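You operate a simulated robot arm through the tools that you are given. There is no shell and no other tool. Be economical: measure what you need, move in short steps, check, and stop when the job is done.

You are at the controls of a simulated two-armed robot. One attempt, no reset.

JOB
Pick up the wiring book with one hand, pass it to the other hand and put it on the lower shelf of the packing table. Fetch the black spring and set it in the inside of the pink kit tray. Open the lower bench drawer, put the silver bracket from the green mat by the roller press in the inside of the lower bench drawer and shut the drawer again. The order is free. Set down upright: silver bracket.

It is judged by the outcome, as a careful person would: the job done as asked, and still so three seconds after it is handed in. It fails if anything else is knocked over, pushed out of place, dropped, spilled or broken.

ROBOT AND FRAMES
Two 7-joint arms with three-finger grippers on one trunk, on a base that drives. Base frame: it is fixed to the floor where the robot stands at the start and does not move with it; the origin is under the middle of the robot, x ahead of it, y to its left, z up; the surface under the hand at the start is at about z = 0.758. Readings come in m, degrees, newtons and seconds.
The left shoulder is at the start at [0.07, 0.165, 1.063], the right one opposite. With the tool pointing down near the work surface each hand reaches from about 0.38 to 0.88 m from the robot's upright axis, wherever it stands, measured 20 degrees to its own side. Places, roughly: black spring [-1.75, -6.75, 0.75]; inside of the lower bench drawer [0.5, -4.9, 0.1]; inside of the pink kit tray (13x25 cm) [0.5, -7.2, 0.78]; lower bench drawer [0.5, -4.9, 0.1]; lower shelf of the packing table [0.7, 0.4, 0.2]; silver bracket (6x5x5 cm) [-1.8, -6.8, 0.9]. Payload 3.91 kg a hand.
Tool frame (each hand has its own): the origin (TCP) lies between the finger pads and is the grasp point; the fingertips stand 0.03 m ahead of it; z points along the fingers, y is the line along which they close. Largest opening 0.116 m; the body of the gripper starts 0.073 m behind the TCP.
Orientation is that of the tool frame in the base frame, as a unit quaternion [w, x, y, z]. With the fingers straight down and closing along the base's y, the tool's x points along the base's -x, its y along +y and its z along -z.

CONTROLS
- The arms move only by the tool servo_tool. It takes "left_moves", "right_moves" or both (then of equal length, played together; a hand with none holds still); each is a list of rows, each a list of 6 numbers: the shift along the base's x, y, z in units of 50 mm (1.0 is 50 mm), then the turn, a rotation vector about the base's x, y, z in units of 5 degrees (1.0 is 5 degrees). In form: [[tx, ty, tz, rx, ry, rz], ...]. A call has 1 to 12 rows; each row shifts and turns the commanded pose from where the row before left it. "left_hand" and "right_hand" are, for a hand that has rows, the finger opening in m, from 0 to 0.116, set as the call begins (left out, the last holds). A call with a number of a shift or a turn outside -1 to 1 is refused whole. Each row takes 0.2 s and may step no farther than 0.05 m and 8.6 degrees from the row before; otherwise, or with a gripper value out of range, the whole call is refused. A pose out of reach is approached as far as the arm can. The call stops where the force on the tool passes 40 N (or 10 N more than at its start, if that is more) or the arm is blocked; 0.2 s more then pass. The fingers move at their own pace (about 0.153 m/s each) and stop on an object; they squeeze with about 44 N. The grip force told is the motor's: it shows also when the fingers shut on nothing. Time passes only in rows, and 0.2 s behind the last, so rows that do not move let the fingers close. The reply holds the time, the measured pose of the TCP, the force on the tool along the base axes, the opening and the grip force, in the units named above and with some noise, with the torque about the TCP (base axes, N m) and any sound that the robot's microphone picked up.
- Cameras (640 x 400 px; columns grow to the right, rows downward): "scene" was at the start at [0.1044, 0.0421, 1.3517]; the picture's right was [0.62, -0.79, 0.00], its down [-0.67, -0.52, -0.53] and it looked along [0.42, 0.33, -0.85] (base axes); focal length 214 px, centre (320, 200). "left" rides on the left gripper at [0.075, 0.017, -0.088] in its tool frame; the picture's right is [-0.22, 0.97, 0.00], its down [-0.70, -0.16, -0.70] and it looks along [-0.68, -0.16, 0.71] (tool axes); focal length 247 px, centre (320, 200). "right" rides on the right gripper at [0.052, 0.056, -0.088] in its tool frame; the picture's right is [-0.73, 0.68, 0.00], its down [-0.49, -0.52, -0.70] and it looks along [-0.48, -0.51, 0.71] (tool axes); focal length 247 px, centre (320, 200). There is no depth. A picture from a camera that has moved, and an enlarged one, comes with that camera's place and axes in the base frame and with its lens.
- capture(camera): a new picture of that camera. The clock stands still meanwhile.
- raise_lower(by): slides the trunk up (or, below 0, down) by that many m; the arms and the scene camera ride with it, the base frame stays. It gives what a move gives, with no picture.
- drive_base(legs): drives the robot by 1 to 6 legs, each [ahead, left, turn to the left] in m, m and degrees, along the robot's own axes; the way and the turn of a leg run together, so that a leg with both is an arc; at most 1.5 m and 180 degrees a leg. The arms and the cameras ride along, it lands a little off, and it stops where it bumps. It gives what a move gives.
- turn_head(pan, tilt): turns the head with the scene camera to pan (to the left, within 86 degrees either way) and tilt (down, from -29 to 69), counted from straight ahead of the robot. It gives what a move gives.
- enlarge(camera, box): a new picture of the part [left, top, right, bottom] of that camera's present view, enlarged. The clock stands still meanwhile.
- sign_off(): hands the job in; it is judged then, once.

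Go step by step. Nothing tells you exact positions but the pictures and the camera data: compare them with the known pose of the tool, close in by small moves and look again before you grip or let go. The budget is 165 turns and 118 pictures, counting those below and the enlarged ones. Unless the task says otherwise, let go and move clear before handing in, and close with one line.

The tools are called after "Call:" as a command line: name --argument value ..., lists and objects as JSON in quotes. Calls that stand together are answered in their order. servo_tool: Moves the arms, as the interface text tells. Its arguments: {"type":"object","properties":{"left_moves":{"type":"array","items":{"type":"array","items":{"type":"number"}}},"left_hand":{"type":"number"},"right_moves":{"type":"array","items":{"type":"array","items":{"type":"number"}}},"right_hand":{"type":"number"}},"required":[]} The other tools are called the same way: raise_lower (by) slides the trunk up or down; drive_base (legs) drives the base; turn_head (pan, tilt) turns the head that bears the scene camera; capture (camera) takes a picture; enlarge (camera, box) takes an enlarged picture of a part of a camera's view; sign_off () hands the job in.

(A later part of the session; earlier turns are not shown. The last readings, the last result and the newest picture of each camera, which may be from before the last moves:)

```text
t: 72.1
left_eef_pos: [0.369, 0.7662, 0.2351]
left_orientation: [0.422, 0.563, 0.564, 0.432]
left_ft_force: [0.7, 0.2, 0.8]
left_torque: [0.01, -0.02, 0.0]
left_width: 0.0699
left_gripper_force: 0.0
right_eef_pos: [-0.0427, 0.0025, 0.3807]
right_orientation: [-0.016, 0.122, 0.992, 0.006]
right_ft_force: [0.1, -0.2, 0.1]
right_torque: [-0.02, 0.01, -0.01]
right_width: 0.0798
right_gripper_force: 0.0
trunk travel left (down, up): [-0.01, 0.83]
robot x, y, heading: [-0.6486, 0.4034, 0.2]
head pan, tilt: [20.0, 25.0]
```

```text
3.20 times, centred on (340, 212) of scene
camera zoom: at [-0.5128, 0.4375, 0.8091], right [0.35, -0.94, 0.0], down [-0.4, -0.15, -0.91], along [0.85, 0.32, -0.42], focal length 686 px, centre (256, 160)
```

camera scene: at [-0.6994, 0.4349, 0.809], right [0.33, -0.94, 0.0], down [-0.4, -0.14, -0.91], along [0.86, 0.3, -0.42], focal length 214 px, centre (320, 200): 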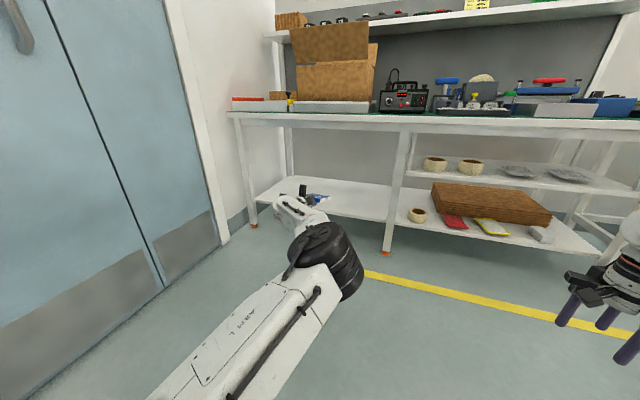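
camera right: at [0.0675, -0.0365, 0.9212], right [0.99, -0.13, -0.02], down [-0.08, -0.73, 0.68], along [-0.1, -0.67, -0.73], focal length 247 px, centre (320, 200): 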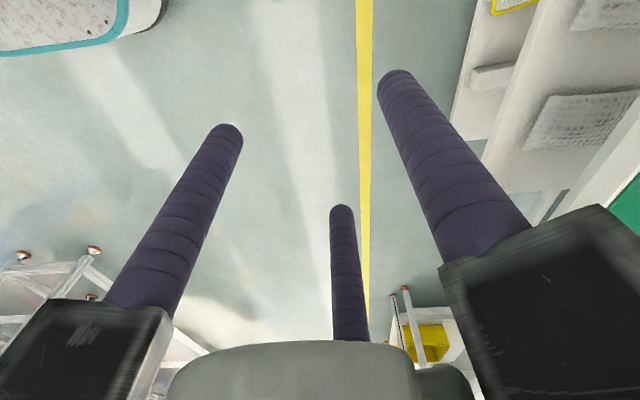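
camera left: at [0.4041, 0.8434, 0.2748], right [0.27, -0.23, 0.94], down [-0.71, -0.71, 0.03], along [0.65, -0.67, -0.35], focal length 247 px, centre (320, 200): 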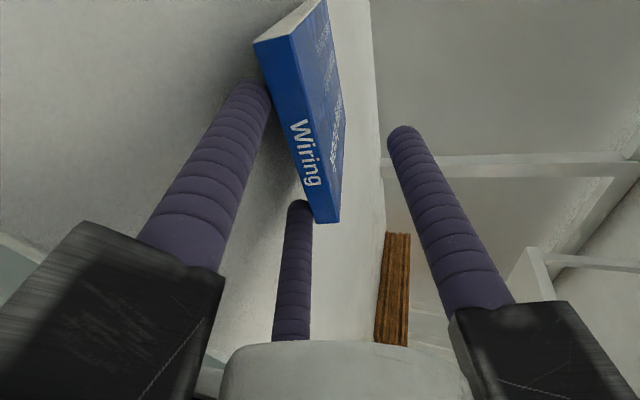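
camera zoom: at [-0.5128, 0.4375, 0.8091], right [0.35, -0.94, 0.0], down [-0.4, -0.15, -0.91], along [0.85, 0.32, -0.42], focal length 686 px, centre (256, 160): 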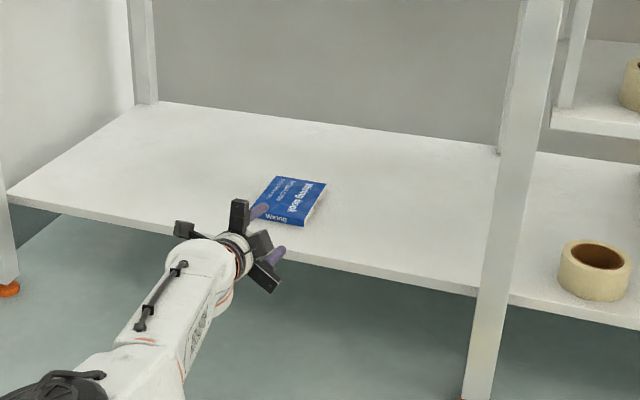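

The wiring book lies flat on the lower shelf. I back off further and bring the left hand back to a compact fingers-down pose.

Call:
drive_base --legs '[[-0.45, 0, 0]]'

Call:
raise_lower --by 0.6

Call:
servo_tool --left_moves '[[-0.4, 0, 0.1, -0.498, 0.498, 0.659], [-0.4, 0, 0.1, -0.498, 0.498, 0.659], [-0.4, 0, 0.1, -0.498, 0.498, 0.659], [-0.4, 0, 0.1, -0.498, 0.498, 0.659], [-0.4, 0, 0.1, -0.498, 0.498, 0.659], [-0.4, 0, 0.1, -0.498, 0.498, 0.659], [-0.4, 0, 0.1, -0.498, 0.498, 0.659], [-0.4, 0, 0.1, -0.498, 0.498, 0.659], [-0.4, 0, 0.1, -0.498, 0.498, 0.659], [-0.4, 0, 0.1, -0.498, 0.498, 0.659], [-0.4, 0, 0.1, -0.498, 0.498, 0.659], [-0.4, 0, 0.1, -0.498, 0.498, 0.659]]'

Call:
servo_tool --left_moves '[[-0.4, 0, 0, -0.498, 0.498, 0.659], [-0.4, 0, 0, -0.498, 0.498, 0.659], [-0.4, 0, 0, -0.498, 0.498, 0.659], [-0.4, 0, 0, -0.498, 0.498, 0.659], [-0.4, 0, 0, -0.498, 0.498, 0.659], [-0.4, 0, 0, -0.498, 0.498, 0.659], [-0.4, 0, 0, -0.498, 0.498, 0.659], [-0.4, 0, 0, -0.498, 0.498, 0.659], [-0.4, 0, 0, -0.498, 0.498, 0.659], [0, 0, 0, -0.498, 0.498, 0.659], [0, 0, 0, -0.498, 0.498, 0.659]]'

Call:
turn_head --pan -60 --tilt 15

Call:
capture --camera "scene"

```text
t: 74.8
left_eef_pos: [-0.0827, 0.7675, 0.2335]
left_orientation: [0.42, 0.56, 0.567, 0.434]
left_ft_force: [0.2, 1.0, 0.2]
left_torque: [-0.01, 0.0, -0.02]
left_width: 0.0697
left_gripper_force: 0.0
right_eef_pos: [-0.4887, 0.0024, 0.3815]
right_orientation: [-0.017, 0.119, 0.993, 0.007]
right_ft_force: [-0.4, 0.2, -0.4]
right_torque: [0.01, -0.01, -0.03]
right_width: 0.0801
right_gripper_force: 0.0
trunk travel left (down, up): [-0.01, 0.83]
robot x, y, heading: [-1.0962, 0.4051, 0.8]
head pan, tilt: [20.0, 25.0]
```

```text
refused: 0.6 is not a number from -0.4 to 0.4
```

```text
t: 77.4
left_eef_pos: [-0.1525, 0.7838, 0.2642]
left_orientation: [0.224, 0.307, 0.895, 0.236]
left_ft_force: [-0.4, 0.2, 0.6]
left_torque: [0.06, -0.01, 0.0]
left_width: 0.0698
left_gripper_force: 0.1
left hand out of reach, approached as far as the arm can: row 1, 2, 3, 4, 5, 6, 7, 8, 9, 10, 11, 12
right_eef_pos: [-0.4892, 0.0027, 0.3812]
right_orientation: [-0.016, 0.119, 0.993, 0.006]
right_ft_force: [0.2, -0.3, -0.3]
right_torque: [0.02, 0.0, 0.0]
right_width: 0.0799
right_gripper_force: 0.1
trunk travel left (down, up): [-0.01, 0.83]
robot x, y, heading: [-1.0978, 0.3995, 0.8]
head pan, tilt: [20.0, 25.0]
```

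```text
t: 79.8
left_eef_pos: [-0.2868, 0.7906, 0.2743]
left_orientation: [-0.007, 0.006, 1.0, 0.004]
left_ft_force: [0.4, -0.6, 1.0]
left_torque: [-0.01, -0.01, -0.01]
left_width: 0.0699
left_gripper_force: 0.0
left hand out of reach, approached as far as the arm can: row 1, 2, 3, 4, 5, 6, 7, 8, 9, 10, 11
right_eef_pos: [-0.489, 0.002, 0.3814]
right_orientation: [-0.016, 0.12, 0.993, 0.006]
right_ft_force: [-0.1, -0.3, 0.7]
right_torque: [0.01, -0.02, -0.03]
right_width: 0.0803
right_gripper_force: 0.2
trunk travel left (down, up): [-0.01, 0.83]
robot x, y, heading: [-1.0933, 0.4012, 0.7]
head pan, tilt: [20.0, 25.0]
```

```text
t: 81.3
left_eef_pos: [-0.2872, 0.7913, 0.2735]
left_orientation: [-0.007, 0.006, 1.0, 0.004]
left_ft_force: [0.0, -0.1, 0.1]
left_torque: [-0.02, 0.01, -0.01]
left_width: 0.0699
left_gripper_force: 0.0
right_eef_pos: [-0.4882, 0.0022, 0.3812]
right_orientation: [-0.016, 0.119, 0.993, 0.006]
right_ft_force: [0.3, 0.0, -0.4]
right_torque: [-0.03, 0.0, -0.02]
right_width: 0.0802
right_gripper_force: 0.0
trunk travel left (down, up): [-0.01, 0.83]
robot x, y, heading: [-1.0978, 0.3992, 0.6]
head pan, tilt: [-60.0, 15.0]
```

```text
57 pictures are left
camera scene: at [-0.9999, 0.3206, 0.8253], right [-0.86, -0.51, 0.0], down [-0.13, 0.22, -0.97], along [0.5, -0.83, -0.26], focal length 214 px, centre (320, 200)
```

scene: 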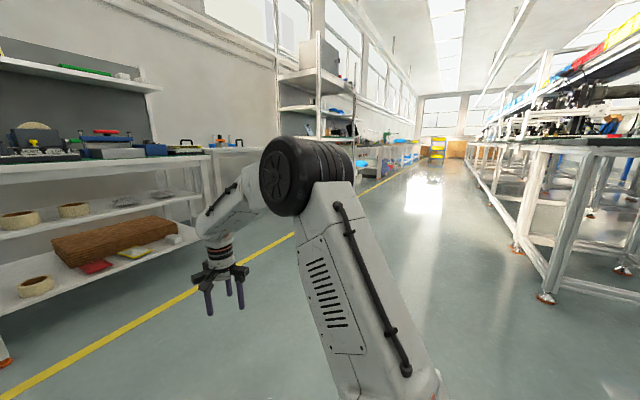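

A long aisle runs along −y between the tables (left) and racks (front face x≈−1.5). I raise the trunk and tuck both hands before driving.

Call:
raise_lower --by 0.4

Call:
raise_lower --by 0.35

Call:
servo_tool --left_moves '[[-0.8, -0.2, 0, 0, 0, 0], [-0.8, -0.2, 0, 0, 0, 0], [-0.8, -0.2, 0, 0, 0, 0], [-0.8, -0.2, 0, 0, 0, 0], [-0.8, -0.2, 0, 0, 0, 0], [-0.8, -0.2, 0, 0, 0, 0], [-0.6, -0.2, 0, 0, 0, 0], [-0.6, -0.2, 0, 0, 0, 0], [-0.6, -0.2, 0, 0, 0, 0], [0, 0, 0, 0, 0, 0]]' --right_moves '[[-0.5, 0, 0, 0, 0, 1], [-0.5, 0, 0, 0, 0, 1], [-0.5, 0, 0, 0, 0, 0.7], [-0.5, 0, 0, 0, 0, 0], [-0.5, 0, 0, 0, 0, 0], [0, 0, 0, 0, 0, 0], [0, 0, 0, 0, 0, 0], [0, 0, 0, 0, 0, 0], [0, 0, 0, 0, 0, 0], [0, 0, 0, 0, 0, 0]]'

Call:
drive_base --legs '[[0.2, 0, 0], [0, 0, -90]]'

Call:
turn_head --pan 0 --tilt 20

Call:
capture --camera "scene"

```text
t: 85.2
left_eef_pos: [-0.2857, 0.7905, 0.6729]
left_orientation: [-0.007, 0.005, 1.0, 0.004]
left_ft_force: [0.5, 0.9, 0.2]
left_torque: [0.0, 0.02, -0.01]
left_width: 0.0698
left_gripper_force: 0.0
right_eef_pos: [-0.489, 0.0012, 0.7811]
right_orientation: [-0.016, 0.119, 0.993, 0.006]
right_ft_force: [-0.1, -0.3, -0.9]
right_torque: [0.04, 0.01, 0.04]
right_width: 0.0799
right_gripper_force: 0.1
trunk travel left (down, up): [-0.41, 0.43]
robot x, y, heading: [-1.0957, 0.4012, 0.8]
head pan, tilt: [-60.0, 15.0]
```

```text
t: 88.6
left_eef_pos: [-0.2857, 0.7908, 1.0237]
left_orientation: [-0.008, 0.005, 1.0, 0.004]
left_ft_force: [-0.4, 1.0, 0.4]
left_torque: [0.05, -0.01, 0.06]
left_width: 0.0698
left_gripper_force: 0.1
right_eef_pos: [-0.4895, 0.0028, 1.1319]
right_orientation: [-0.016, 0.118, 0.993, 0.007]
right_ft_force: [0.4, -0.5, -0.1]
right_torque: [0.01, 0.04, 0.01]
right_width: 0.0797
right_gripper_force: 0.0
trunk travel left (down, up): [-0.76, 0.08]
robot x, y, heading: [-1.1012, 0.3977, 0.6]
head pan, tilt: [-60.0, 15.0]
```

```text
t: 90.8
left_eef_pos: [-0.6156, 0.6971, 1.0207]
left_orientation: [-0.008, 0.006, 1.0, 0.004]
left_ft_force: [0.4, 0.4, -0.4]
left_torque: [0.02, 0.02, -0.02]
left_width: 0.07
left_gripper_force: 0.0
right_eef_pos: [-0.6136, 0.002, 1.1309]
right_orientation: [-0.017, 0.002, 1.0, 0.005]
right_ft_force: [1.2, -0.2, -0.2]
right_torque: [0.02, -0.03, -0.03]
right_width: 0.08
right_gripper_force: 0.0
trunk travel left (down, up): [-0.76, 0.08]
robot x, y, heading: [-1.0958, 0.4018, 0.7]
head pan, tilt: [-60.0, 15.0]
```

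```text
t: 96.2
left_eef_pos: [-0.5816, -0.0672, 1.0229]
left_orientation: [-0.003, 0.698, 0.716, 0.008]
left_ft_force: [-0.6, -0.1, -0.6]
left_torque: [0.02, -0.01, -0.02]
left_width: 0.07
left_gripper_force: 0.1
right_eef_pos: [-1.2767, -0.0937, 1.131]
right_orientation: [-0.009, 0.695, 0.718, 0.015]
right_ft_force: [0.0, -0.5, 0.5]
right_torque: [0.0, -0.03, -0.03]
right_width: 0.0802
right_gripper_force: 0.1
trunk travel left (down, up): [-0.76, 0.08]
robot x, y, heading: [-0.8954, 0.404, -87.4]
head pan, tilt: [-60.0, 15.0]
```

```text
t: 97.5
left_eef_pos: [-0.5814, -0.0677, 1.0224]
left_orientation: [-0.002, 0.699, 0.715, 0.007]
left_ft_force: [0.1, -0.3, -0.1]
left_torque: [-0.03, 0.0, -0.01]
left_width: 0.0701
left_gripper_force: 0.0
right_eef_pos: [-1.2765, -0.0952, 1.1319]
right_orientation: [-0.009, 0.696, 0.718, 0.015]
right_ft_force: [-0.8, -0.3, -0.6]
right_torque: [-0.04, 0.01, 0.02]
right_width: 0.0798
right_gripper_force: 0.1
trunk travel left (down, up): [-0.76, 0.08]
robot x, y, heading: [-0.8946, 0.4031, -87.2]
head pan, tilt: [0.0, 20.0]
```

```text
56 pictures are left
camera scene: at [-0.8886, 0.2601, 1.5672], right [-1.0, -0.05, 0.0], down [-0.02, 0.34, -0.94], along [0.05, -0.94, -0.34], focal length 214 px, centre (320, 200)
```

scene: 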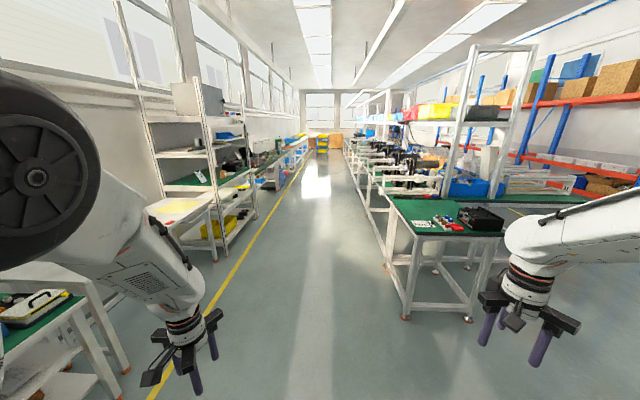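

The aisle ahead is clear, centred near x≈−0.7. I drive down it about 4.4 m.

Call:
drive_base --legs '[[0.5, 0.15, -2.8], [1.5, 0.0, 0], [1.5, 0, 0], [0.9, 0, 0]]'

Call:
capture --camera "scene"

```text
t: 118.8
left_eef_pos: [-0.3559, -4.4354, 1.0227]
left_orientation: [-0.002, 0.697, 0.717, 0.007]
left_ft_force: [0.1, -0.6, -0.6]
left_torque: [-0.01, 0.02, 0.0]
left_width: 0.0702
left_gripper_force: 0.0
right_eef_pos: [-1.0496, -4.4644, 1.1317]
right_orientation: [-0.009, 0.695, 0.719, 0.015]
right_ft_force: [-0.4, 0.3, 0.0]
right_torque: [0.02, -0.02, 0.0]
right_width: 0.08
right_gripper_force: 0.1
trunk travel left (down, up): [-0.76, 0.08]
robot x, y, heading: [-0.673, -3.9692, -86.8]
head pan, tilt: [0.0, 20.0]
```

```text
55 pictures are left
camera scene: at [-0.6641, -4.1096, 1.5672], right [-1.0, -0.05, 0.0], down [-0.02, 0.34, -0.94], along [0.05, -0.94, -0.34], focal length 214 px, centre (320, 200)
```

scene: 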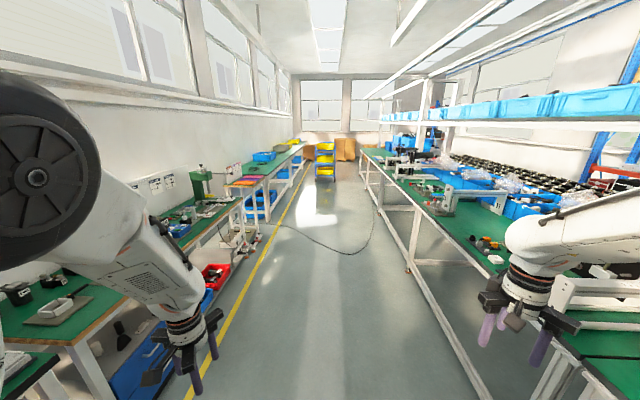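

There is a cable across the floor near the goal; I zoom in on it and on the benches.

Call:
enlarge --camera "scene" --box '[220, 130, 460, 280]'

Call:
turn_head --pan 60 --tilt 40

Call:
capture --camera "scene"

```text
2.67 times, centred on (340, 205) of scene
camera zoom: at [-0.6641, -4.1096, 1.5672], right [-1.0, -0.05, 0.0], down [-0.02, 0.34, -0.94], along [0.05, -0.94, -0.34], focal length 572 px, centre (267, 187)
```

zoom: 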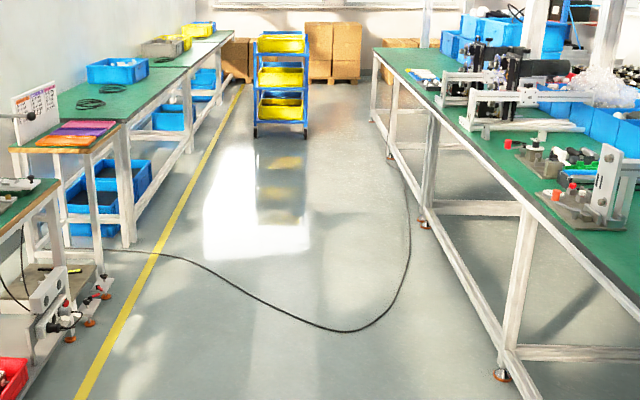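

```text
t: 120.1
left_eef_pos: [-0.3559, -4.4368, 1.0217]
left_orientation: [-0.003, 0.697, 0.717, 0.007]
left_ft_force: [-0.1, -0.3, 1.3]
left_torque: [0.0, -0.03, -0.04]
left_width: 0.0699
left_gripper_force: 0.0
right_eef_pos: [-1.0501, -4.465, 1.1312]
right_orientation: [-0.009, 0.694, 0.72, 0.014]
right_ft_force: [0.4, 0.5, 0.1]
right_torque: [0.02, 0.02, 0.02]
right_width: 0.08
right_gripper_force: 0.0
trunk travel left (down, up): [-0.76, 0.08]
robot x, y, heading: [-0.6736, -3.9671, -87.1]
head pan, tilt: [60.0, 40.0]
```

```text
53 pictures are left
camera scene: at [-0.5932, -4.0559, 1.5358], right [-0.45, -0.89, 0.0], down [-0.57, 0.29, -0.77], along [0.68, -0.35, -0.64], focal length 214 px, centre (320, 200)
```

scene: 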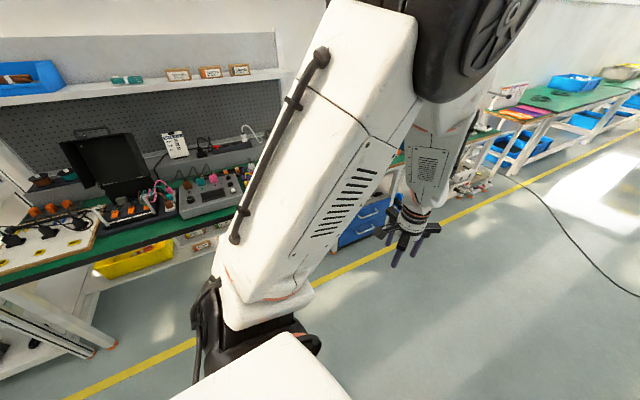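

The cable lies across the aisle with its nearest loop at about (−0.94, −6.46), so I'll stay at y>−6.15 there. I drive to about (−0.95, −5.95) and look at the right bench.

Call:
drive_base --legs '[[1.0, -0.1, -3], [0.95, -0.1, 0], [0, 0, -45]]'

Call:
turn_head --pan 0 --tilt 35

Call:
capture --camera "scene"

```text
t: 131.8
left_eef_pos: [-0.9853, -6.4152, 1.023]
left_orientation: [0.001, 0.931, 0.364, 0.008]
left_ft_force: [-0.8, 0.0, -0.5]
left_torque: [0.02, 0.04, -0.01]
left_width: 0.0697
left_gripper_force: 0.2
right_eef_pos: [-1.4651, -5.9117, 1.1326]
right_orientation: [-0.001, 0.93, 0.367, 0.017]
right_ft_force: [-0.4, 0.9, 0.7]
right_torque: [-0.02, 0.02, 0.02]
right_width: 0.0799
right_gripper_force: 0.0
trunk travel left (down, up): [-0.76, 0.08]
robot x, y, heading: [-0.8387, -5.8665, -135.7]
head pan, tilt: [60.0, 40.0]
```

```text
t: 133.1
left_eef_pos: [-0.9846, -6.415, 1.0223]
left_orientation: [0.001, 0.931, 0.364, 0.008]
left_ft_force: [1.1, 0.5, 0.6]
left_torque: [0.01, -0.03, -0.02]
left_width: 0.0698
left_gripper_force: 0.1
right_eef_pos: [-1.464, -5.9118, 1.1325]
right_orientation: [-0.002, 0.93, 0.367, 0.017]
right_ft_force: [1.0, 0.7, 0.0]
right_torque: [0.01, 0.0, 0.04]
right_width: 0.08
right_gripper_force: 0.1
trunk travel left (down, up): [-0.76, 0.08]
robot x, y, heading: [-0.8396, -5.8723, -135.9]
head pan, tilt: [0.0, 35.0]
```

```text
52 pictures are left
camera scene: at [-0.9388, -5.9655, 1.5433], right [-0.7, 0.72, 0.0], down [0.41, 0.4, -0.82], along [-0.59, -0.57, -0.57], focal length 214 px, centre (320, 200)
```

scene: 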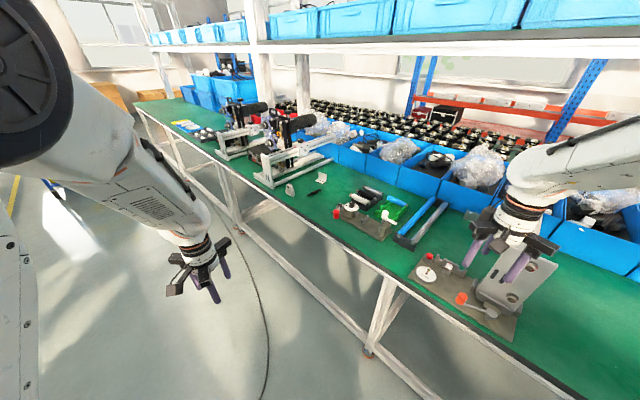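

I zoom into the bench to find the black spring and silver bracket.

Call:
enlarge --camera "scene" --box '[200, 90, 360, 215]'

Call:
enlarge --camera "scene" --box '[320, 150, 480, 275]'

```text
3.20 times, centred on (280, 152) of scene
camera zoom: at [-0.9388, -5.9655, 1.5433], right [-0.7, 0.72, 0.0], down [0.41, 0.4, -0.82], along [-0.59, -0.57, -0.57], focal length 686 px, centre (448, 352)
```

zoom: 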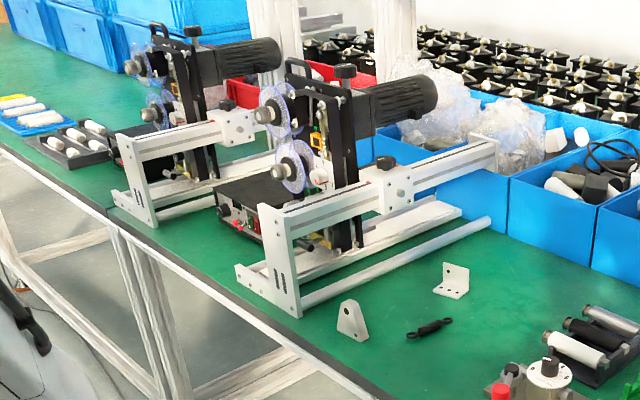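

```text
3.20 times, centred on (400, 212) of scene
camera zoom: at [-0.9388, -5.9655, 1.5433], right [-0.7, 0.72, 0.0], down [0.41, 0.4, -0.82], along [-0.59, -0.57, -0.57], focal length 686 px, centre (64, 160)
```

zoom: 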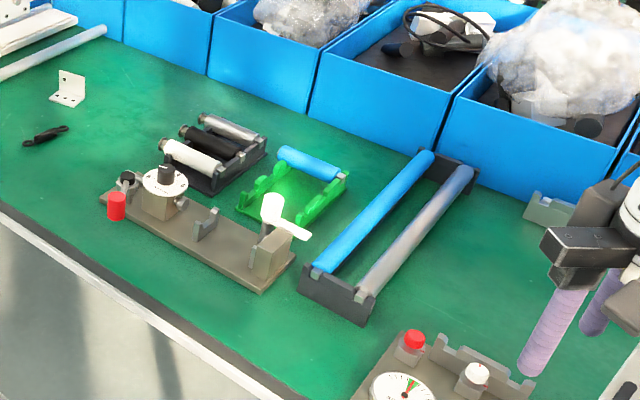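

Two silver bracket-like parts and the black spring are near the roller press. I zoom further to tell them apart.

Call:
enlarge --camera "scene" --box '[275, 165, 335, 205]'

Call:
capture --camera "left"

```text
10.00 times, centred on (305, 185) of scene
camera zoom: at [-0.9388, -5.9655, 1.5433], right [-0.7, 0.72, 0.0], down [0.41, 0.4, -0.82], along [-0.59, -0.57, -0.57], focal length 2145 px, centre (470, 350)
```

zoom: 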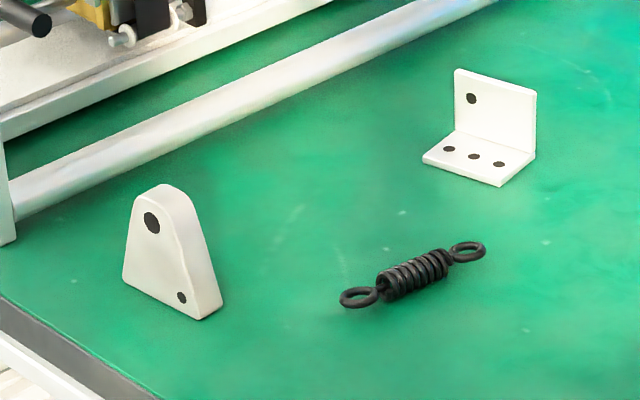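

```text
48 pictures are left
camera left: at [-0.919, -6.3768, 1.1119], right [0.5, -0.87, 0.0], down [-0.63, -0.36, 0.69], along [-0.6, -0.34, -0.73], focal length 247 px, centre (320, 200)
```

left: 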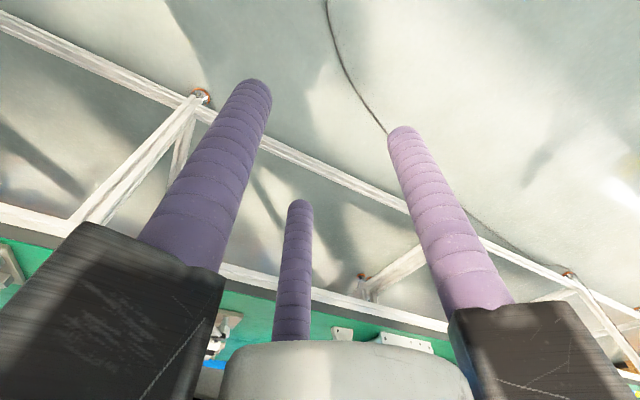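

The L-shaped part (≈6×5×5 cm) at about (−1.95, −6.91) is the silver bracket; the black spring is at (−1.78, −6.83). I'll stand at about (−1.25, −6.2) facing −y (clear of the cable) and take the bracket with the right hand.

Call:
drive_base --legs '[[0, 0, 46], [0.1, -0.38, 0], [0.2, 0, 0]]'

Call:
turn_head --pan -45 --tilt 45

Call:
capture --camera "scene"

```text
t: 138.9
left_eef_pos: [-0.9177, -6.649, 1.0239]
left_orientation: [-0.002, 0.711, 0.703, 0.007]
left_ft_force: [0.3, 0.1, -0.7]
left_torque: [-0.04, 0.0, -0.03]
left_width: 0.0698
left_gripper_force: 0.0
right_eef_pos: [-1.6118, -6.651, 1.1334]
right_orientation: [-0.008, 0.709, 0.705, 0.014]
right_ft_force: [0.7, 0.5, 0.0]
right_torque: [-0.01, -0.01, -0.02]
right_width: 0.08
right_gripper_force: 0.0
trunk travel left (down, up): [-0.76, 0.08]
robot x, y, heading: [-1.2158, -6.1705, -89.0]
head pan, tilt: [0.0, 35.0]
```

```text
t: 140.0
left_eef_pos: [-0.9161, -6.6502, 1.0225]
left_orientation: [-0.003, 0.711, 0.703, 0.007]
left_ft_force: [-0.8, -0.7, 0.3]
left_torque: [0.0, 0.0, 0.01]
left_width: 0.07
left_gripper_force: 0.1
right_eef_pos: [-1.6131, -6.652, 1.1315]
right_orientation: [-0.009, 0.708, 0.706, 0.015]
right_ft_force: [0.8, 0.3, -0.1]
right_torque: [-0.04, 0.02, 0.02]
right_width: 0.0799
right_gripper_force: 0.0
trunk travel left (down, up): [-0.76, 0.08]
robot x, y, heading: [-1.211, -6.167, -88.9]
head pan, tilt: [-45.0, 45.0]
```

```text
47 pictures are left
camera scene: at [-1.2708, -6.2773, 1.5285], right [-0.72, 0.7, 0.0], down [0.49, 0.51, -0.71], along [-0.49, -0.51, -0.71], focal length 214 px, centre (320, 200)
```

scene: 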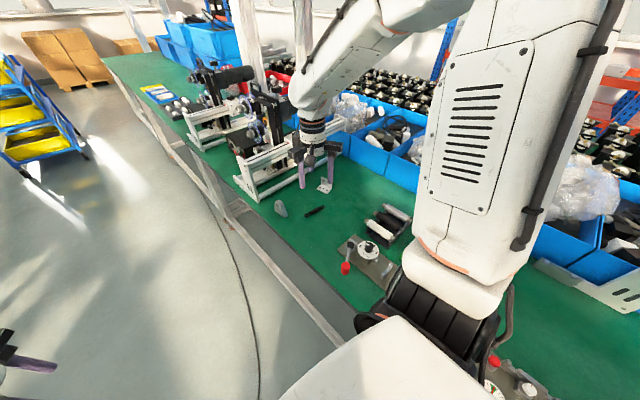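

In position. I zoom on the bracket and spring from here for precise location.

Call:
enlarge --camera "scene" --box '[265, 160, 361, 220]'

Call:
capture --camera "right"

```text
6.67 times, centred on (313, 190) of scene
camera zoom: at [-1.2708, -6.2773, 1.5285], right [-0.72, 0.7, 0.0], down [0.49, 0.51, -0.71], along [-0.49, -0.51, -0.71], focal length 1430 px, centre (367, 267)
```

zoom: 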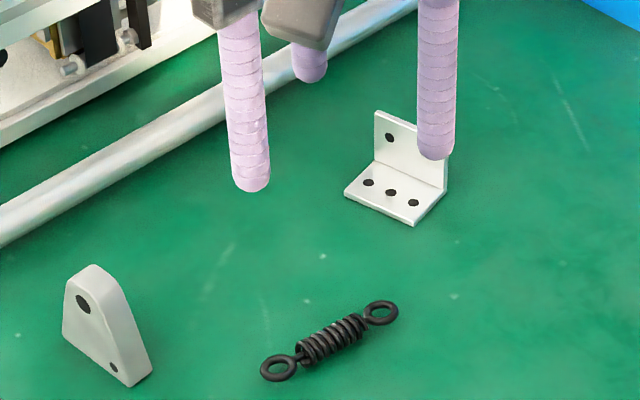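

```text
45 pictures are left
camera right: at [-1.557, -6.6032, 1.2217], right [0.68, -0.73, -0.02], down [-0.53, -0.51, 0.68], along [-0.51, -0.45, -0.73], focal length 247 px, centre (320, 200)
```

right: 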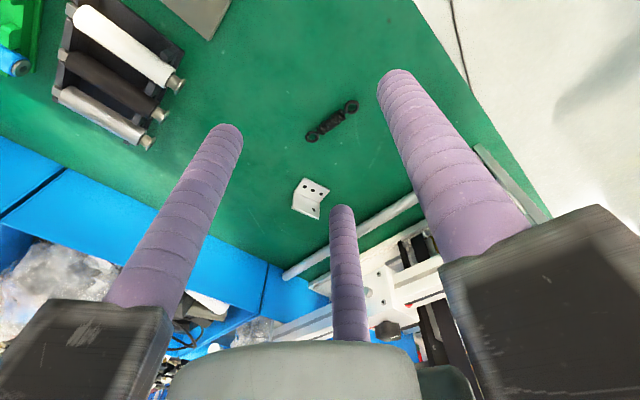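

From two cameras the bracket is at about (−1.84, −6.82) with the bench top near z≈0.81. I bring the right hand over it at z≈1.03 and check with its camera.

Call:
servo_tool --right_moves '[[-0.66, -0.48, -0.25, 0, 0, 0], [-0.66, -0.48, -0.25, 0, 0, 0], [-0.66, -0.48, -0.25, 0, 0, 0], [-0.66, -0.48, -0.25, 0, 0, 0], [-0.66, -0.48, -0.25, 0, 0, 0], [-0.66, -0.48, -0.25, 0, 0, 0], [-0.66, -0.48, -0.25, 0, 0, 0], [0, 0, 0, 0, 0, 0]]' --right_hand 0.06

Call:
capture --camera "right"

Call:
enlarge --camera "scene" --box '[265, 130, 393, 210]'

```text
t: 141.8
left_eef_pos: [-0.9173, -6.6492, 1.0222]
left_orientation: [-0.004, 0.711, 0.703, 0.007]
left_ft_force: [-0.5, -0.1, -0.5]
left_torque: [-0.05, 0.01, 0.01]
left_width: 0.07
left_gripper_force: 0.1
right_eef_pos: [-1.8416, -6.8191, 1.0458]
right_orientation: [-0.008, 0.708, 0.706, 0.013]
right_ft_force: [0.4, -0.7, 0.4]
right_torque: [-0.05, 0.06, -0.01]
right_width: 0.06
right_gripper_force: 0.0
trunk travel left (down, up): [-0.76, 0.08]
robot x, y, heading: [-1.2188, -6.1699, -89.0]
head pan, tilt: [-45.0, 45.0]
```

```text
44 pictures are left
camera right: at [-1.786, -6.7701, 1.1356], right [0.68, -0.73, -0.02], down [-0.53, -0.51, 0.68], along [-0.51, -0.45, -0.73], focal length 247 px, centre (320, 200)
```

right: 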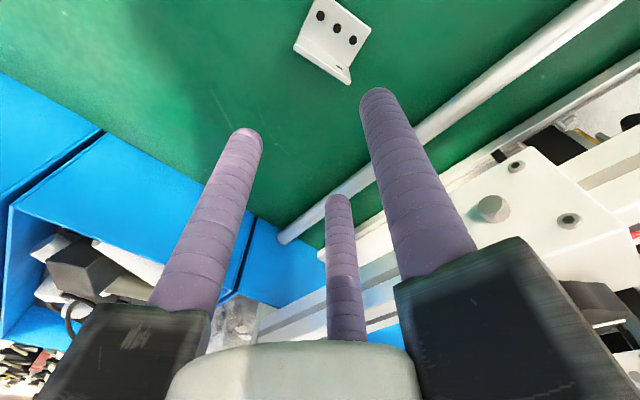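

```text
5.00 times, centred on (329, 170) of scene
camera zoom: at [-1.2698, -6.2764, 1.5286], right [-0.72, 0.7, 0.0], down [0.49, 0.51, -0.71], along [-0.49, -0.51, -0.71], focal length 1072 px, centre (275, 350)
```

zoom: 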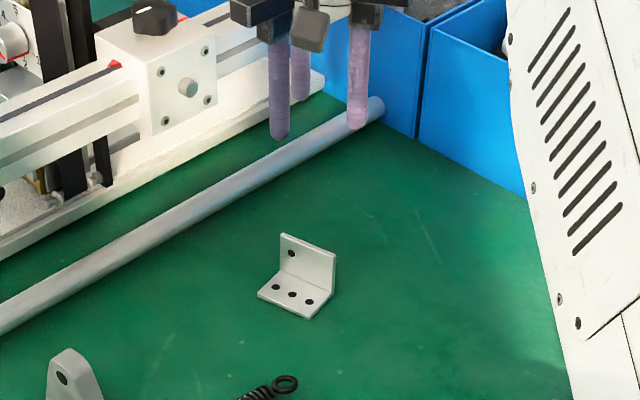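

Refined: the bracket's vertical plate is at (−1.836, −6.818), yawed ~16°, top z≈0.885, bench ≈0.83. I yaw the hand 16° and lower to z≈0.97, then check.

Call:
servo_tool --right_moves '[[0.05, 0, -0.4, 0, 0, 0.8], [0.05, 0, -0.4, 0, 0, 0.8], [0, 0, -0.4, 0, 0, 0.8], [0, 0, -0.3, 0, 0, 0.8], [0, 0, 0, 0, 0, 0]]'

Call:
capture --camera "right"

Call:
enlarge --camera "scene" --box '[281, 140, 377, 200]'

```text
t: 143.0
left_eef_pos: [-0.916, -6.6506, 1.0226]
left_orientation: [-0.003, 0.71, 0.704, 0.008]
left_ft_force: [0.4, -0.3, 0.3]
left_torque: [0.0, 0.0, 0.0]
left_width: 0.0698
left_gripper_force: 0.2
right_eef_pos: [-1.8386, -6.8191, 0.9688]
right_orientation: [-0.011, 0.603, 0.797, 0.013]
right_ft_force: [0.5, -0.1, 0.4]
right_torque: [0.0, 0.03, -0.01]
right_width: 0.0597
right_gripper_force: 0.0
trunk travel left (down, up): [-0.76, 0.08]
robot x, y, heading: [-1.2176, -6.1701, -89.2]
head pan, tilt: [-45.0, 45.0]
```

```text
42 pictures are left
camera right: at [-1.7986, -6.7564, 1.0584], right [0.85, -0.52, -0.02], down [-0.37, -0.63, 0.68], along [-0.36, -0.57, -0.73], focal length 247 px, centre (320, 200)
```

right: 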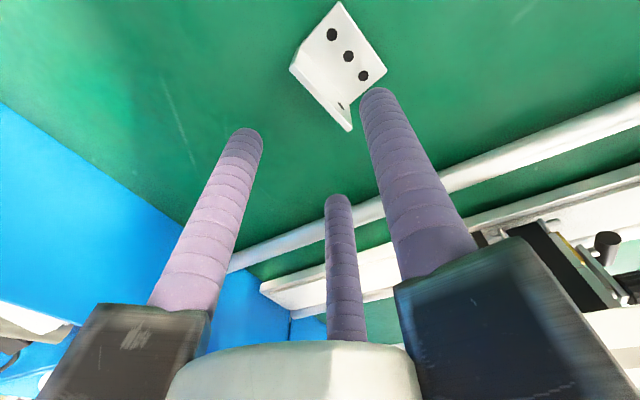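

```text
6.67 times, centred on (329, 170) of scene
camera zoom: at [-1.2702, -6.2771, 1.5286], right [-0.72, 0.7, 0.0], down [0.49, 0.51, -0.71], along [-0.49, -0.51, -0.71], focal length 1430 px, centre (260, 400)
```

zoom: 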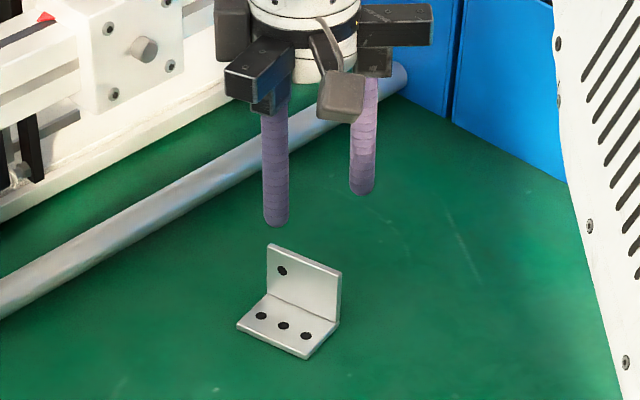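

Alignment looks right (plate between single and paired fingers). Descending to z≈0.878.

Call:
servo_tool --right_moves '[[0.06, 0.1, -0.5, 0, 0, 0], [0, 0, -0.5, 0, 0, 0], [0, 0, -0.4, 0, 0, 0], [0, 0, -0.3, 0, 0, 0], [0, 0, 0, 0, 0, 0]]'

Call:
capture --camera "right"

Call:
enlarge --camera "scene" --box '[281, 150, 377, 210]'

```text
t: 144.2
left_eef_pos: [-0.9176, -6.6499, 1.022]
left_orientation: [-0.003, 0.711, 0.703, 0.008]
left_ft_force: [0.1, 0.0, -0.4]
left_torque: [-0.03, -0.02, -0.01]
left_width: 0.0699
left_gripper_force: 0.0
right_eef_pos: [-1.8349, -6.8157, 0.8831]
right_orientation: [-0.01, 0.603, 0.797, 0.013]
right_ft_force: [-0.4, 0.3, -0.2]
right_torque: [0.0, 0.01, 0.02]
right_width: 0.06
right_gripper_force: 0.1
trunk travel left (down, up): [-0.76, 0.08]
robot x, y, heading: [-1.2154, -6.1693, -89.1]
head pan, tilt: [-45.0, 45.0]
```

```text
40 pictures are left
camera right: at [-1.7951, -6.7531, 0.9717], right [0.85, -0.52, -0.02], down [-0.37, -0.63, 0.68], along [-0.36, -0.57, -0.73], focal length 247 px, centre (320, 200)
```

right: 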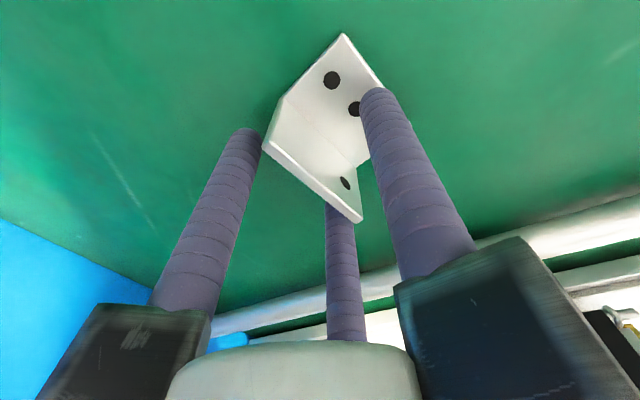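

```text
6.67 times, centred on (329, 180) of scene
camera zoom: at [-1.2707, -6.2775, 1.5285], right [-0.72, 0.7, 0.0], down [0.49, 0.51, -0.71], along [-0.49, -0.51, -0.71], focal length 1430 px, centre (260, 333)
```

zoom: 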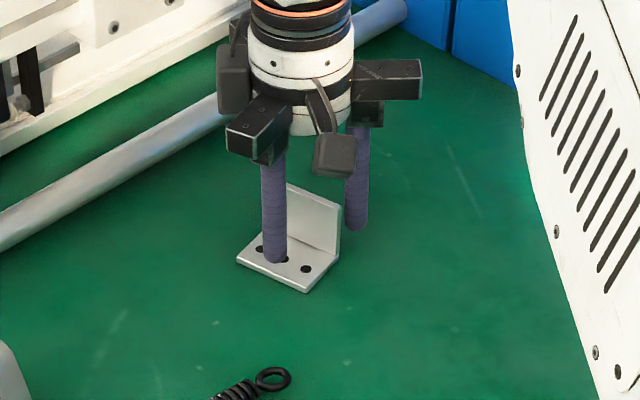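

The plate is straddled correctly. Closing and lifting.

Call:
servo_tool --right_moves '[[0, 0, 0, 0, 0, 0], [0, 0, 0, 0, 0, 0], [0, 0, 0, 0, 0, 0]]' --right_hand 0

Call:
servo_tool --right_moves '[[0, 0, 0.3, 0, 0, 0], [0, 0, 0.6, 0, 0, 0], [0, 0, 0.8, 0, 0, 0], [0, 0, 0.8, 0, 0, 0], [0, 0, 0.8, 0, 0, 0], [0, 0, 0.8, 0, 0, 0]]'

Call:
capture --camera "right"

```text
t: 145.0
left_eef_pos: [-0.9172, -6.6495, 1.022]
left_orientation: [-0.002, 0.711, 0.703, 0.008]
left_ft_force: [-0.2, -0.3, 0.5]
left_torque: [0.03, 0.0, 0.01]
left_width: 0.07
left_gripper_force: 0.0
right_eef_pos: [-1.8343, -6.8151, 0.8817]
right_orientation: [-0.011, 0.604, 0.797, 0.014]
right_ft_force: [-1.1, -1.8, 2.6]
right_torque: [-0.08, 0.03, -0.03]
right_width: 0.0122
right_gripper_force: 43.5
trunk travel left (down, up): [-0.76, 0.08]
robot x, y, heading: [-1.2151, -6.1693, -89.3]
head pan, tilt: [-45.0, 45.0]
```

```text
t: 146.4
left_eef_pos: [-0.9165, -6.6508, 1.0216]
left_orientation: [-0.002, 0.711, 0.703, 0.007]
left_ft_force: [-0.5, -0.3, -0.1]
left_torque: [-0.01, 0.0, 0.01]
left_width: 0.0697
left_gripper_force: 0.1
right_eef_pos: [-1.8331, -6.8134, 1.0902]
right_orientation: [-0.01, 0.603, 0.797, 0.013]
right_ft_force: [0.3, 0.1, -0.2]
right_torque: [-0.05, 0.05, 0.0]
right_width: 0.012
right_gripper_force: 43.4
trunk travel left (down, up): [-0.76, 0.08]
robot x, y, heading: [-1.2137, -6.1688, -89.2]
head pan, tilt: [-45.0, 45.0]
```

```text
38 pictures are left
camera right: at [-1.7931, -6.7511, 1.1798], right [0.85, -0.52, -0.02], down [-0.37, -0.63, 0.68], along [-0.36, -0.57, -0.73], focal length 247 px, centre (320, 200)
```

right: 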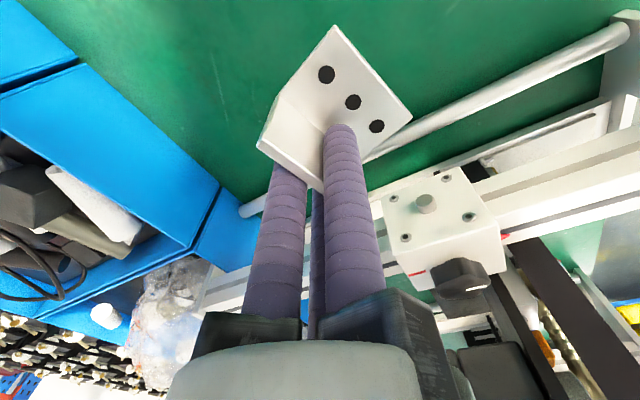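

Bracket is secure in the right hand. I retract it, turn to face the bench (−x), and bring the left hand over the spring at about (−1.685, −6.742).

Call:
servo_tool --right_moves '[[0.6, 0.5, 0.2, 0, 0, 0], [0.6, 0.5, 0.2, 0, 0, 0], [0.6, 0.5, 0.2, 0, 0, 0], [0.6, 0.5, 0.2, 0, 0, 0], [0.6, 0.5, 0.2, 0, 0, 0], [0.6, 0.5, 0, 0, 0, 0], [0.6, 0.5, 0, 0, 0, 0], [0.6, 0.5, 0, 0, 0, 0]]' --left_moves '[[0, 0.3, 0.2, 0, 0, 0], [0, 0.3, 0.2, 0, 0, 0], [0, 0.3, 0.2, 0, 0, 0], [0, 0.3, 0.2, 0, 0, 0], [0, 0, 0.2, 0, 0, 0], [0, 0, 0, 0, 0, 0], [0, 0, 0, 0, 0, 0], [0, 0, 0, 0, 0, 0]]'

Call:
drive_base --legs '[[0, 0, -89]]'

Call:
turn_head --pan 40 --tilt 50

Call:
capture --camera "scene"

```text
t: 148.2
left_eef_pos: [-0.9155, -6.5896, 1.0699]
left_orientation: [-0.003, 0.71, 0.704, 0.006]
left_ft_force: [0.5, -0.5, -0.3]
left_torque: [-0.02, 0.04, -0.02]
left_width: 0.0699
left_gripper_force: 0.1
right_eef_pos: [-1.5913, -6.613, 1.1413]
right_orientation: [-0.011, 0.604, 0.797, 0.012]
right_ft_force: [0.5, 0.1, -0.9]
right_torque: [-0.01, 0.09, 0.0]
right_width: 0.012
right_gripper_force: 43.4
trunk travel left (down, up): [-0.76, 0.08]
robot x, y, heading: [-1.2122, -6.1703, -89.3]
head pan, tilt: [-45.0, 45.0]
```

```text
t: 152.3
left_eef_pos: [-1.6173, -6.4896, 1.0705]
left_orientation: [0.003, 1.0, 0.025, 0.007]
left_ft_force: [0.4, 0.4, -1.4]
left_torque: [-0.04, 0.0, -0.03]
left_width: 0.0698
left_gripper_force: 0.0
right_eef_pos: [-1.6822, -5.8158, 1.1417]
right_orientation: [0.001, 0.986, 0.168, 0.017]
right_ft_force: [-0.2, -1.2, -1.2]
right_torque: [-0.01, 0.01, -0.02]
right_width: 0.012
right_gripper_force: 43.6
trunk travel left (down, up): [-0.76, 0.08]
robot x, y, heading: [-1.213, -6.1666, -175.6]
head pan, tilt: [-45.0, 45.0]
```

```text
t: 153.9
left_eef_pos: [-1.6168, -6.488, 1.072]
left_orientation: [0.003, 1.0, 0.026, 0.007]
left_ft_force: [0.1, 0.3, -0.2]
left_torque: [-0.02, -0.01, -0.01]
left_width: 0.07
left_gripper_force: 0.0
right_eef_pos: [-1.6825, -5.8162, 1.142]
right_orientation: [0.001, 0.986, 0.168, 0.017]
right_ft_force: [-0.5, -0.5, -1.4]
right_torque: [0.0, 0.03, 0.01]
right_width: 0.0117
right_gripper_force: 43.8
trunk travel left (down, up): [-0.76, 0.08]
robot x, y, heading: [-1.2191, -6.1668, -175.6]
head pan, tilt: [40.0, 50.0]
```

```text
37 pictures are left
camera scene: at [-1.3201, -6.2266, 1.5216], right [-0.7, 0.72, 0.0], down [0.55, 0.54, -0.64], along [-0.46, -0.45, -0.77], focal length 214 px, centre (320, 200)
```

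scene: 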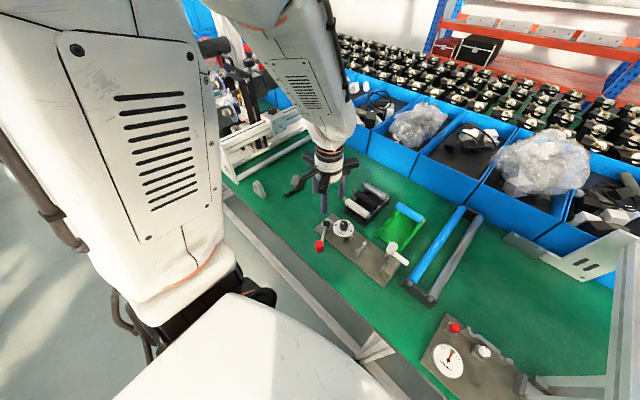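

Moving the left hand above the spring with the yaw matched.

Call:
servo_tool --left_moves '[[-0.23, -0.84, -0.35, 0, 0, -0.54], [-0.23, -0.84, -0.35, 0, 0, -0.54], [-0.23, -0.84, -0.35, 0, 0, -0.54], [-0.23, -0.84, -0.35, 0, 0, -0.54], [-0.23, -0.84, -0.35, 0, 0, -0.54], [-0.23, -0.84, -0.35, 0, 0, -0.54], [0, 0, 0, 0, 0, 0]]'

Call:
capture --camera "left"

```text
t: 155.5
left_eef_pos: [-1.6871, -6.7429, 0.9662]
left_orientation: [0.004, 0.993, -0.116, 0.008]
left_ft_force: [-0.2, 0.1, 0.1]
left_torque: [0.0, 0.0, 0.0]
left_width: 0.07
left_gripper_force: 0.1
right_eef_pos: [-1.6818, -5.8156, 1.1399]
right_orientation: [0.001, 0.986, 0.169, 0.017]
right_ft_force: [0.1, 0.3, -0.2]
right_torque: [-0.03, -0.01, -0.01]
right_width: 0.0124
right_gripper_force: 43.8
trunk travel left (down, up): [-0.76, 0.08]
robot x, y, heading: [-1.211, -6.1675, -175.6]
head pan, tilt: [40.0, 50.0]
```

```text
36 pictures are left
camera left: at [-1.6174, -6.7754, 1.0564], right [-0.44, -0.9, 0.0], down [-0.65, 0.32, 0.69], along [-0.62, 0.3, -0.73], focal length 247 px, centre (320, 200)
```

left: 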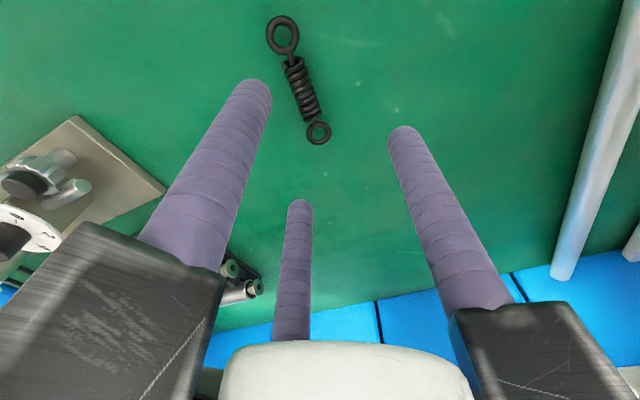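

Spring is ~1.5 cm off-centre and ~7° off in yaw. Correcting and descending close to the bench.

Call:
servo_tool --left_moves '[[0.13, 0.27, 0, 0, 0, 0.75], [0, 0, -0.5, 0, 0, 0.75], [0, 0, -0.6, 0, 0, 0], [0, 0, -0.5, 0, 0, 0], [0, 0, -0.2, 0, 0, 0], [0, 0, 0, 0, 0, 0]]' --left_hand 0.056

Call:
capture --camera "left"

```text
t: 156.9
left_eef_pos: [-1.6788, -6.7276, 0.8768]
left_orientation: [0.004, 0.999, -0.05, 0.007]
left_ft_force: [-0.5, 0.1, -0.5]
left_torque: [0.01, -0.01, -0.03]
left_width: 0.0559
left_gripper_force: 0.1
right_eef_pos: [-1.6813, -5.8168, 1.141]
right_orientation: [0.001, 0.986, 0.168, 0.017]
right_ft_force: [-0.5, -0.4, -0.7]
right_torque: [-0.02, 0.02, 0.0]
right_width: 0.0118
right_gripper_force: 43.2
trunk travel left (down, up): [-0.76, 0.08]
robot x, y, heading: [-1.2169, -6.1696, -175.6]
head pan, tilt: [40.0, 50.0]
```

```text
35 pictures are left
camera left: at [-1.6058, -6.7508, 0.9661], right [-0.32, -0.95, 0.0], down [-0.69, 0.23, 0.69], along [-0.65, 0.22, -0.72], focal length 247 px, centre (320, 200)
```

left: 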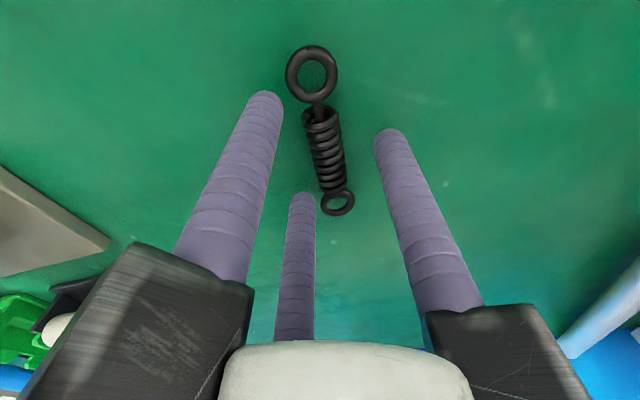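

Spring is centred between the fingers. Lowering 1 cm more and closing.

Call:
servo_tool --left_moves '[[0, 0, -0.22, 0, 0, 0], [0, 0, 0, 0, 0, 0]]'

Call:
servo_tool --left_moves '[[0, 0, 0, 0, 0, 0], [0, 0, 0, 0, 0, 0], [0, 0, 0, 0, 0, 0]]' --left_hand 0

Call:
servo_tool --left_moves '[[0, 0, 0.3, 0, 0, 0], [0, 0, 0.6, 0, 0, 0], [0, 0, 0.8, 0, 0, 0], [0, 0, 0.8, 0, 0, 0], [0, 0.5, 0.8, 0, 0, 0], [0, 0.7, 0.6, 0, 0, 0], [0, 0.9, 0.3, 0, 0, 0], [0, 0.9, 0.3, 0, 0, 0], [0, 0.9, 0, 0, 0, 0]]'

Call:
capture --camera "left"

```text
t: 157.5
left_eef_pos: [-1.6795, -6.7264, 0.8694]
left_orientation: [0.006, 0.999, -0.05, 0.004]
left_ft_force: [1.9, -4.3, 32.6]
left_torque: [0.55, 0.92, 0.08]
left_width: 0.0539
left_gripper_force: 0.1
right_eef_pos: [-1.68, -5.8137, 1.1409]
right_orientation: [0.003, 0.986, 0.168, 0.015]
right_ft_force: [-0.7, 0.1, -1.3]
right_torque: [0.01, 0.01, 0.02]
right_width: 0.0118
right_gripper_force: 44.0
trunk travel left (down, up): [-0.76, 0.08]
robot x, y, heading: [-1.2144, -6.1683, -175.9]
head pan, tilt: [40.0, 50.0]
```

```text
t: 157.9
left_eef_pos: [-1.6874, -6.7198, 0.8695]
left_orientation: [0.003, 0.999, -0.054, 0.0]
left_ft_force: [-1.0, 3.7, 5.4]
left_torque: [-0.12, -0.17, 0.01]
left_width: 0.0263
left_gripper_force: 43.8
right_eef_pos: [-1.6815, -5.8119, 1.1406]
right_orientation: [0.003, 0.986, 0.166, 0.017]
right_ft_force: [0.7, 0.6, -1.7]
right_torque: [0.03, 0.02, 0.0]
right_width: 0.012
right_gripper_force: 44.2
trunk travel left (down, up): [-0.76, 0.08]
robot x, y, heading: [-1.2151, -6.1725, -175.9]
head pan, tilt: [40.0, 50.0]
stopped in row 1 (left hand): the force on the tool passed its limit at 53 N (the readings are from after the stop); the commanded pose is now the measured one
```

```text
t: 159.9
left_eef_pos: [-1.685, -6.5243, 1.0924]
left_orientation: [0.004, 0.999, -0.052, 0.002]
left_ft_force: [-0.5, 0.4, -0.2]
left_torque: [-0.04, -0.01, -0.01]
left_width: 0.0243
left_gripper_force: 44.2
right_eef_pos: [-1.6815, -5.8127, 1.1406]
right_orientation: [0.002, 0.986, 0.167, 0.017]
right_ft_force: [0.0, 0.6, -0.7]
right_torque: [0.01, 0.02, -0.02]
right_width: 0.0121
right_gripper_force: 44.0
trunk travel left (down, up): [-0.76, 0.08]
robot x, y, heading: [-1.2163, -6.1684, -175.8]
head pan, tilt: [40.0, 50.0]
```

```text
34 pictures are left
camera left: at [-1.6115, -6.5482, 1.1824], right [-0.32, -0.95, 0.01], down [-0.68, 0.24, 0.7], along [-0.66, 0.22, -0.72], focal length 247 px, centre (320, 200)
```

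left: 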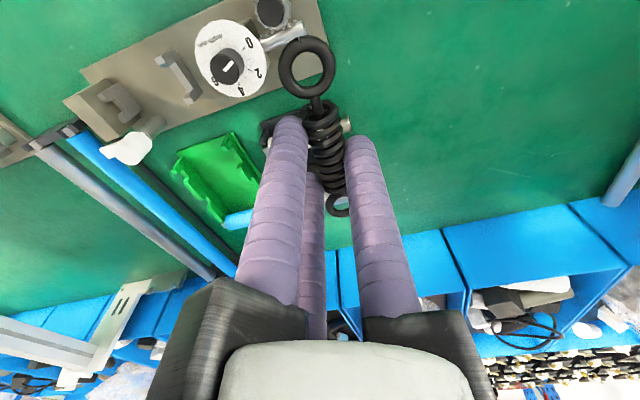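

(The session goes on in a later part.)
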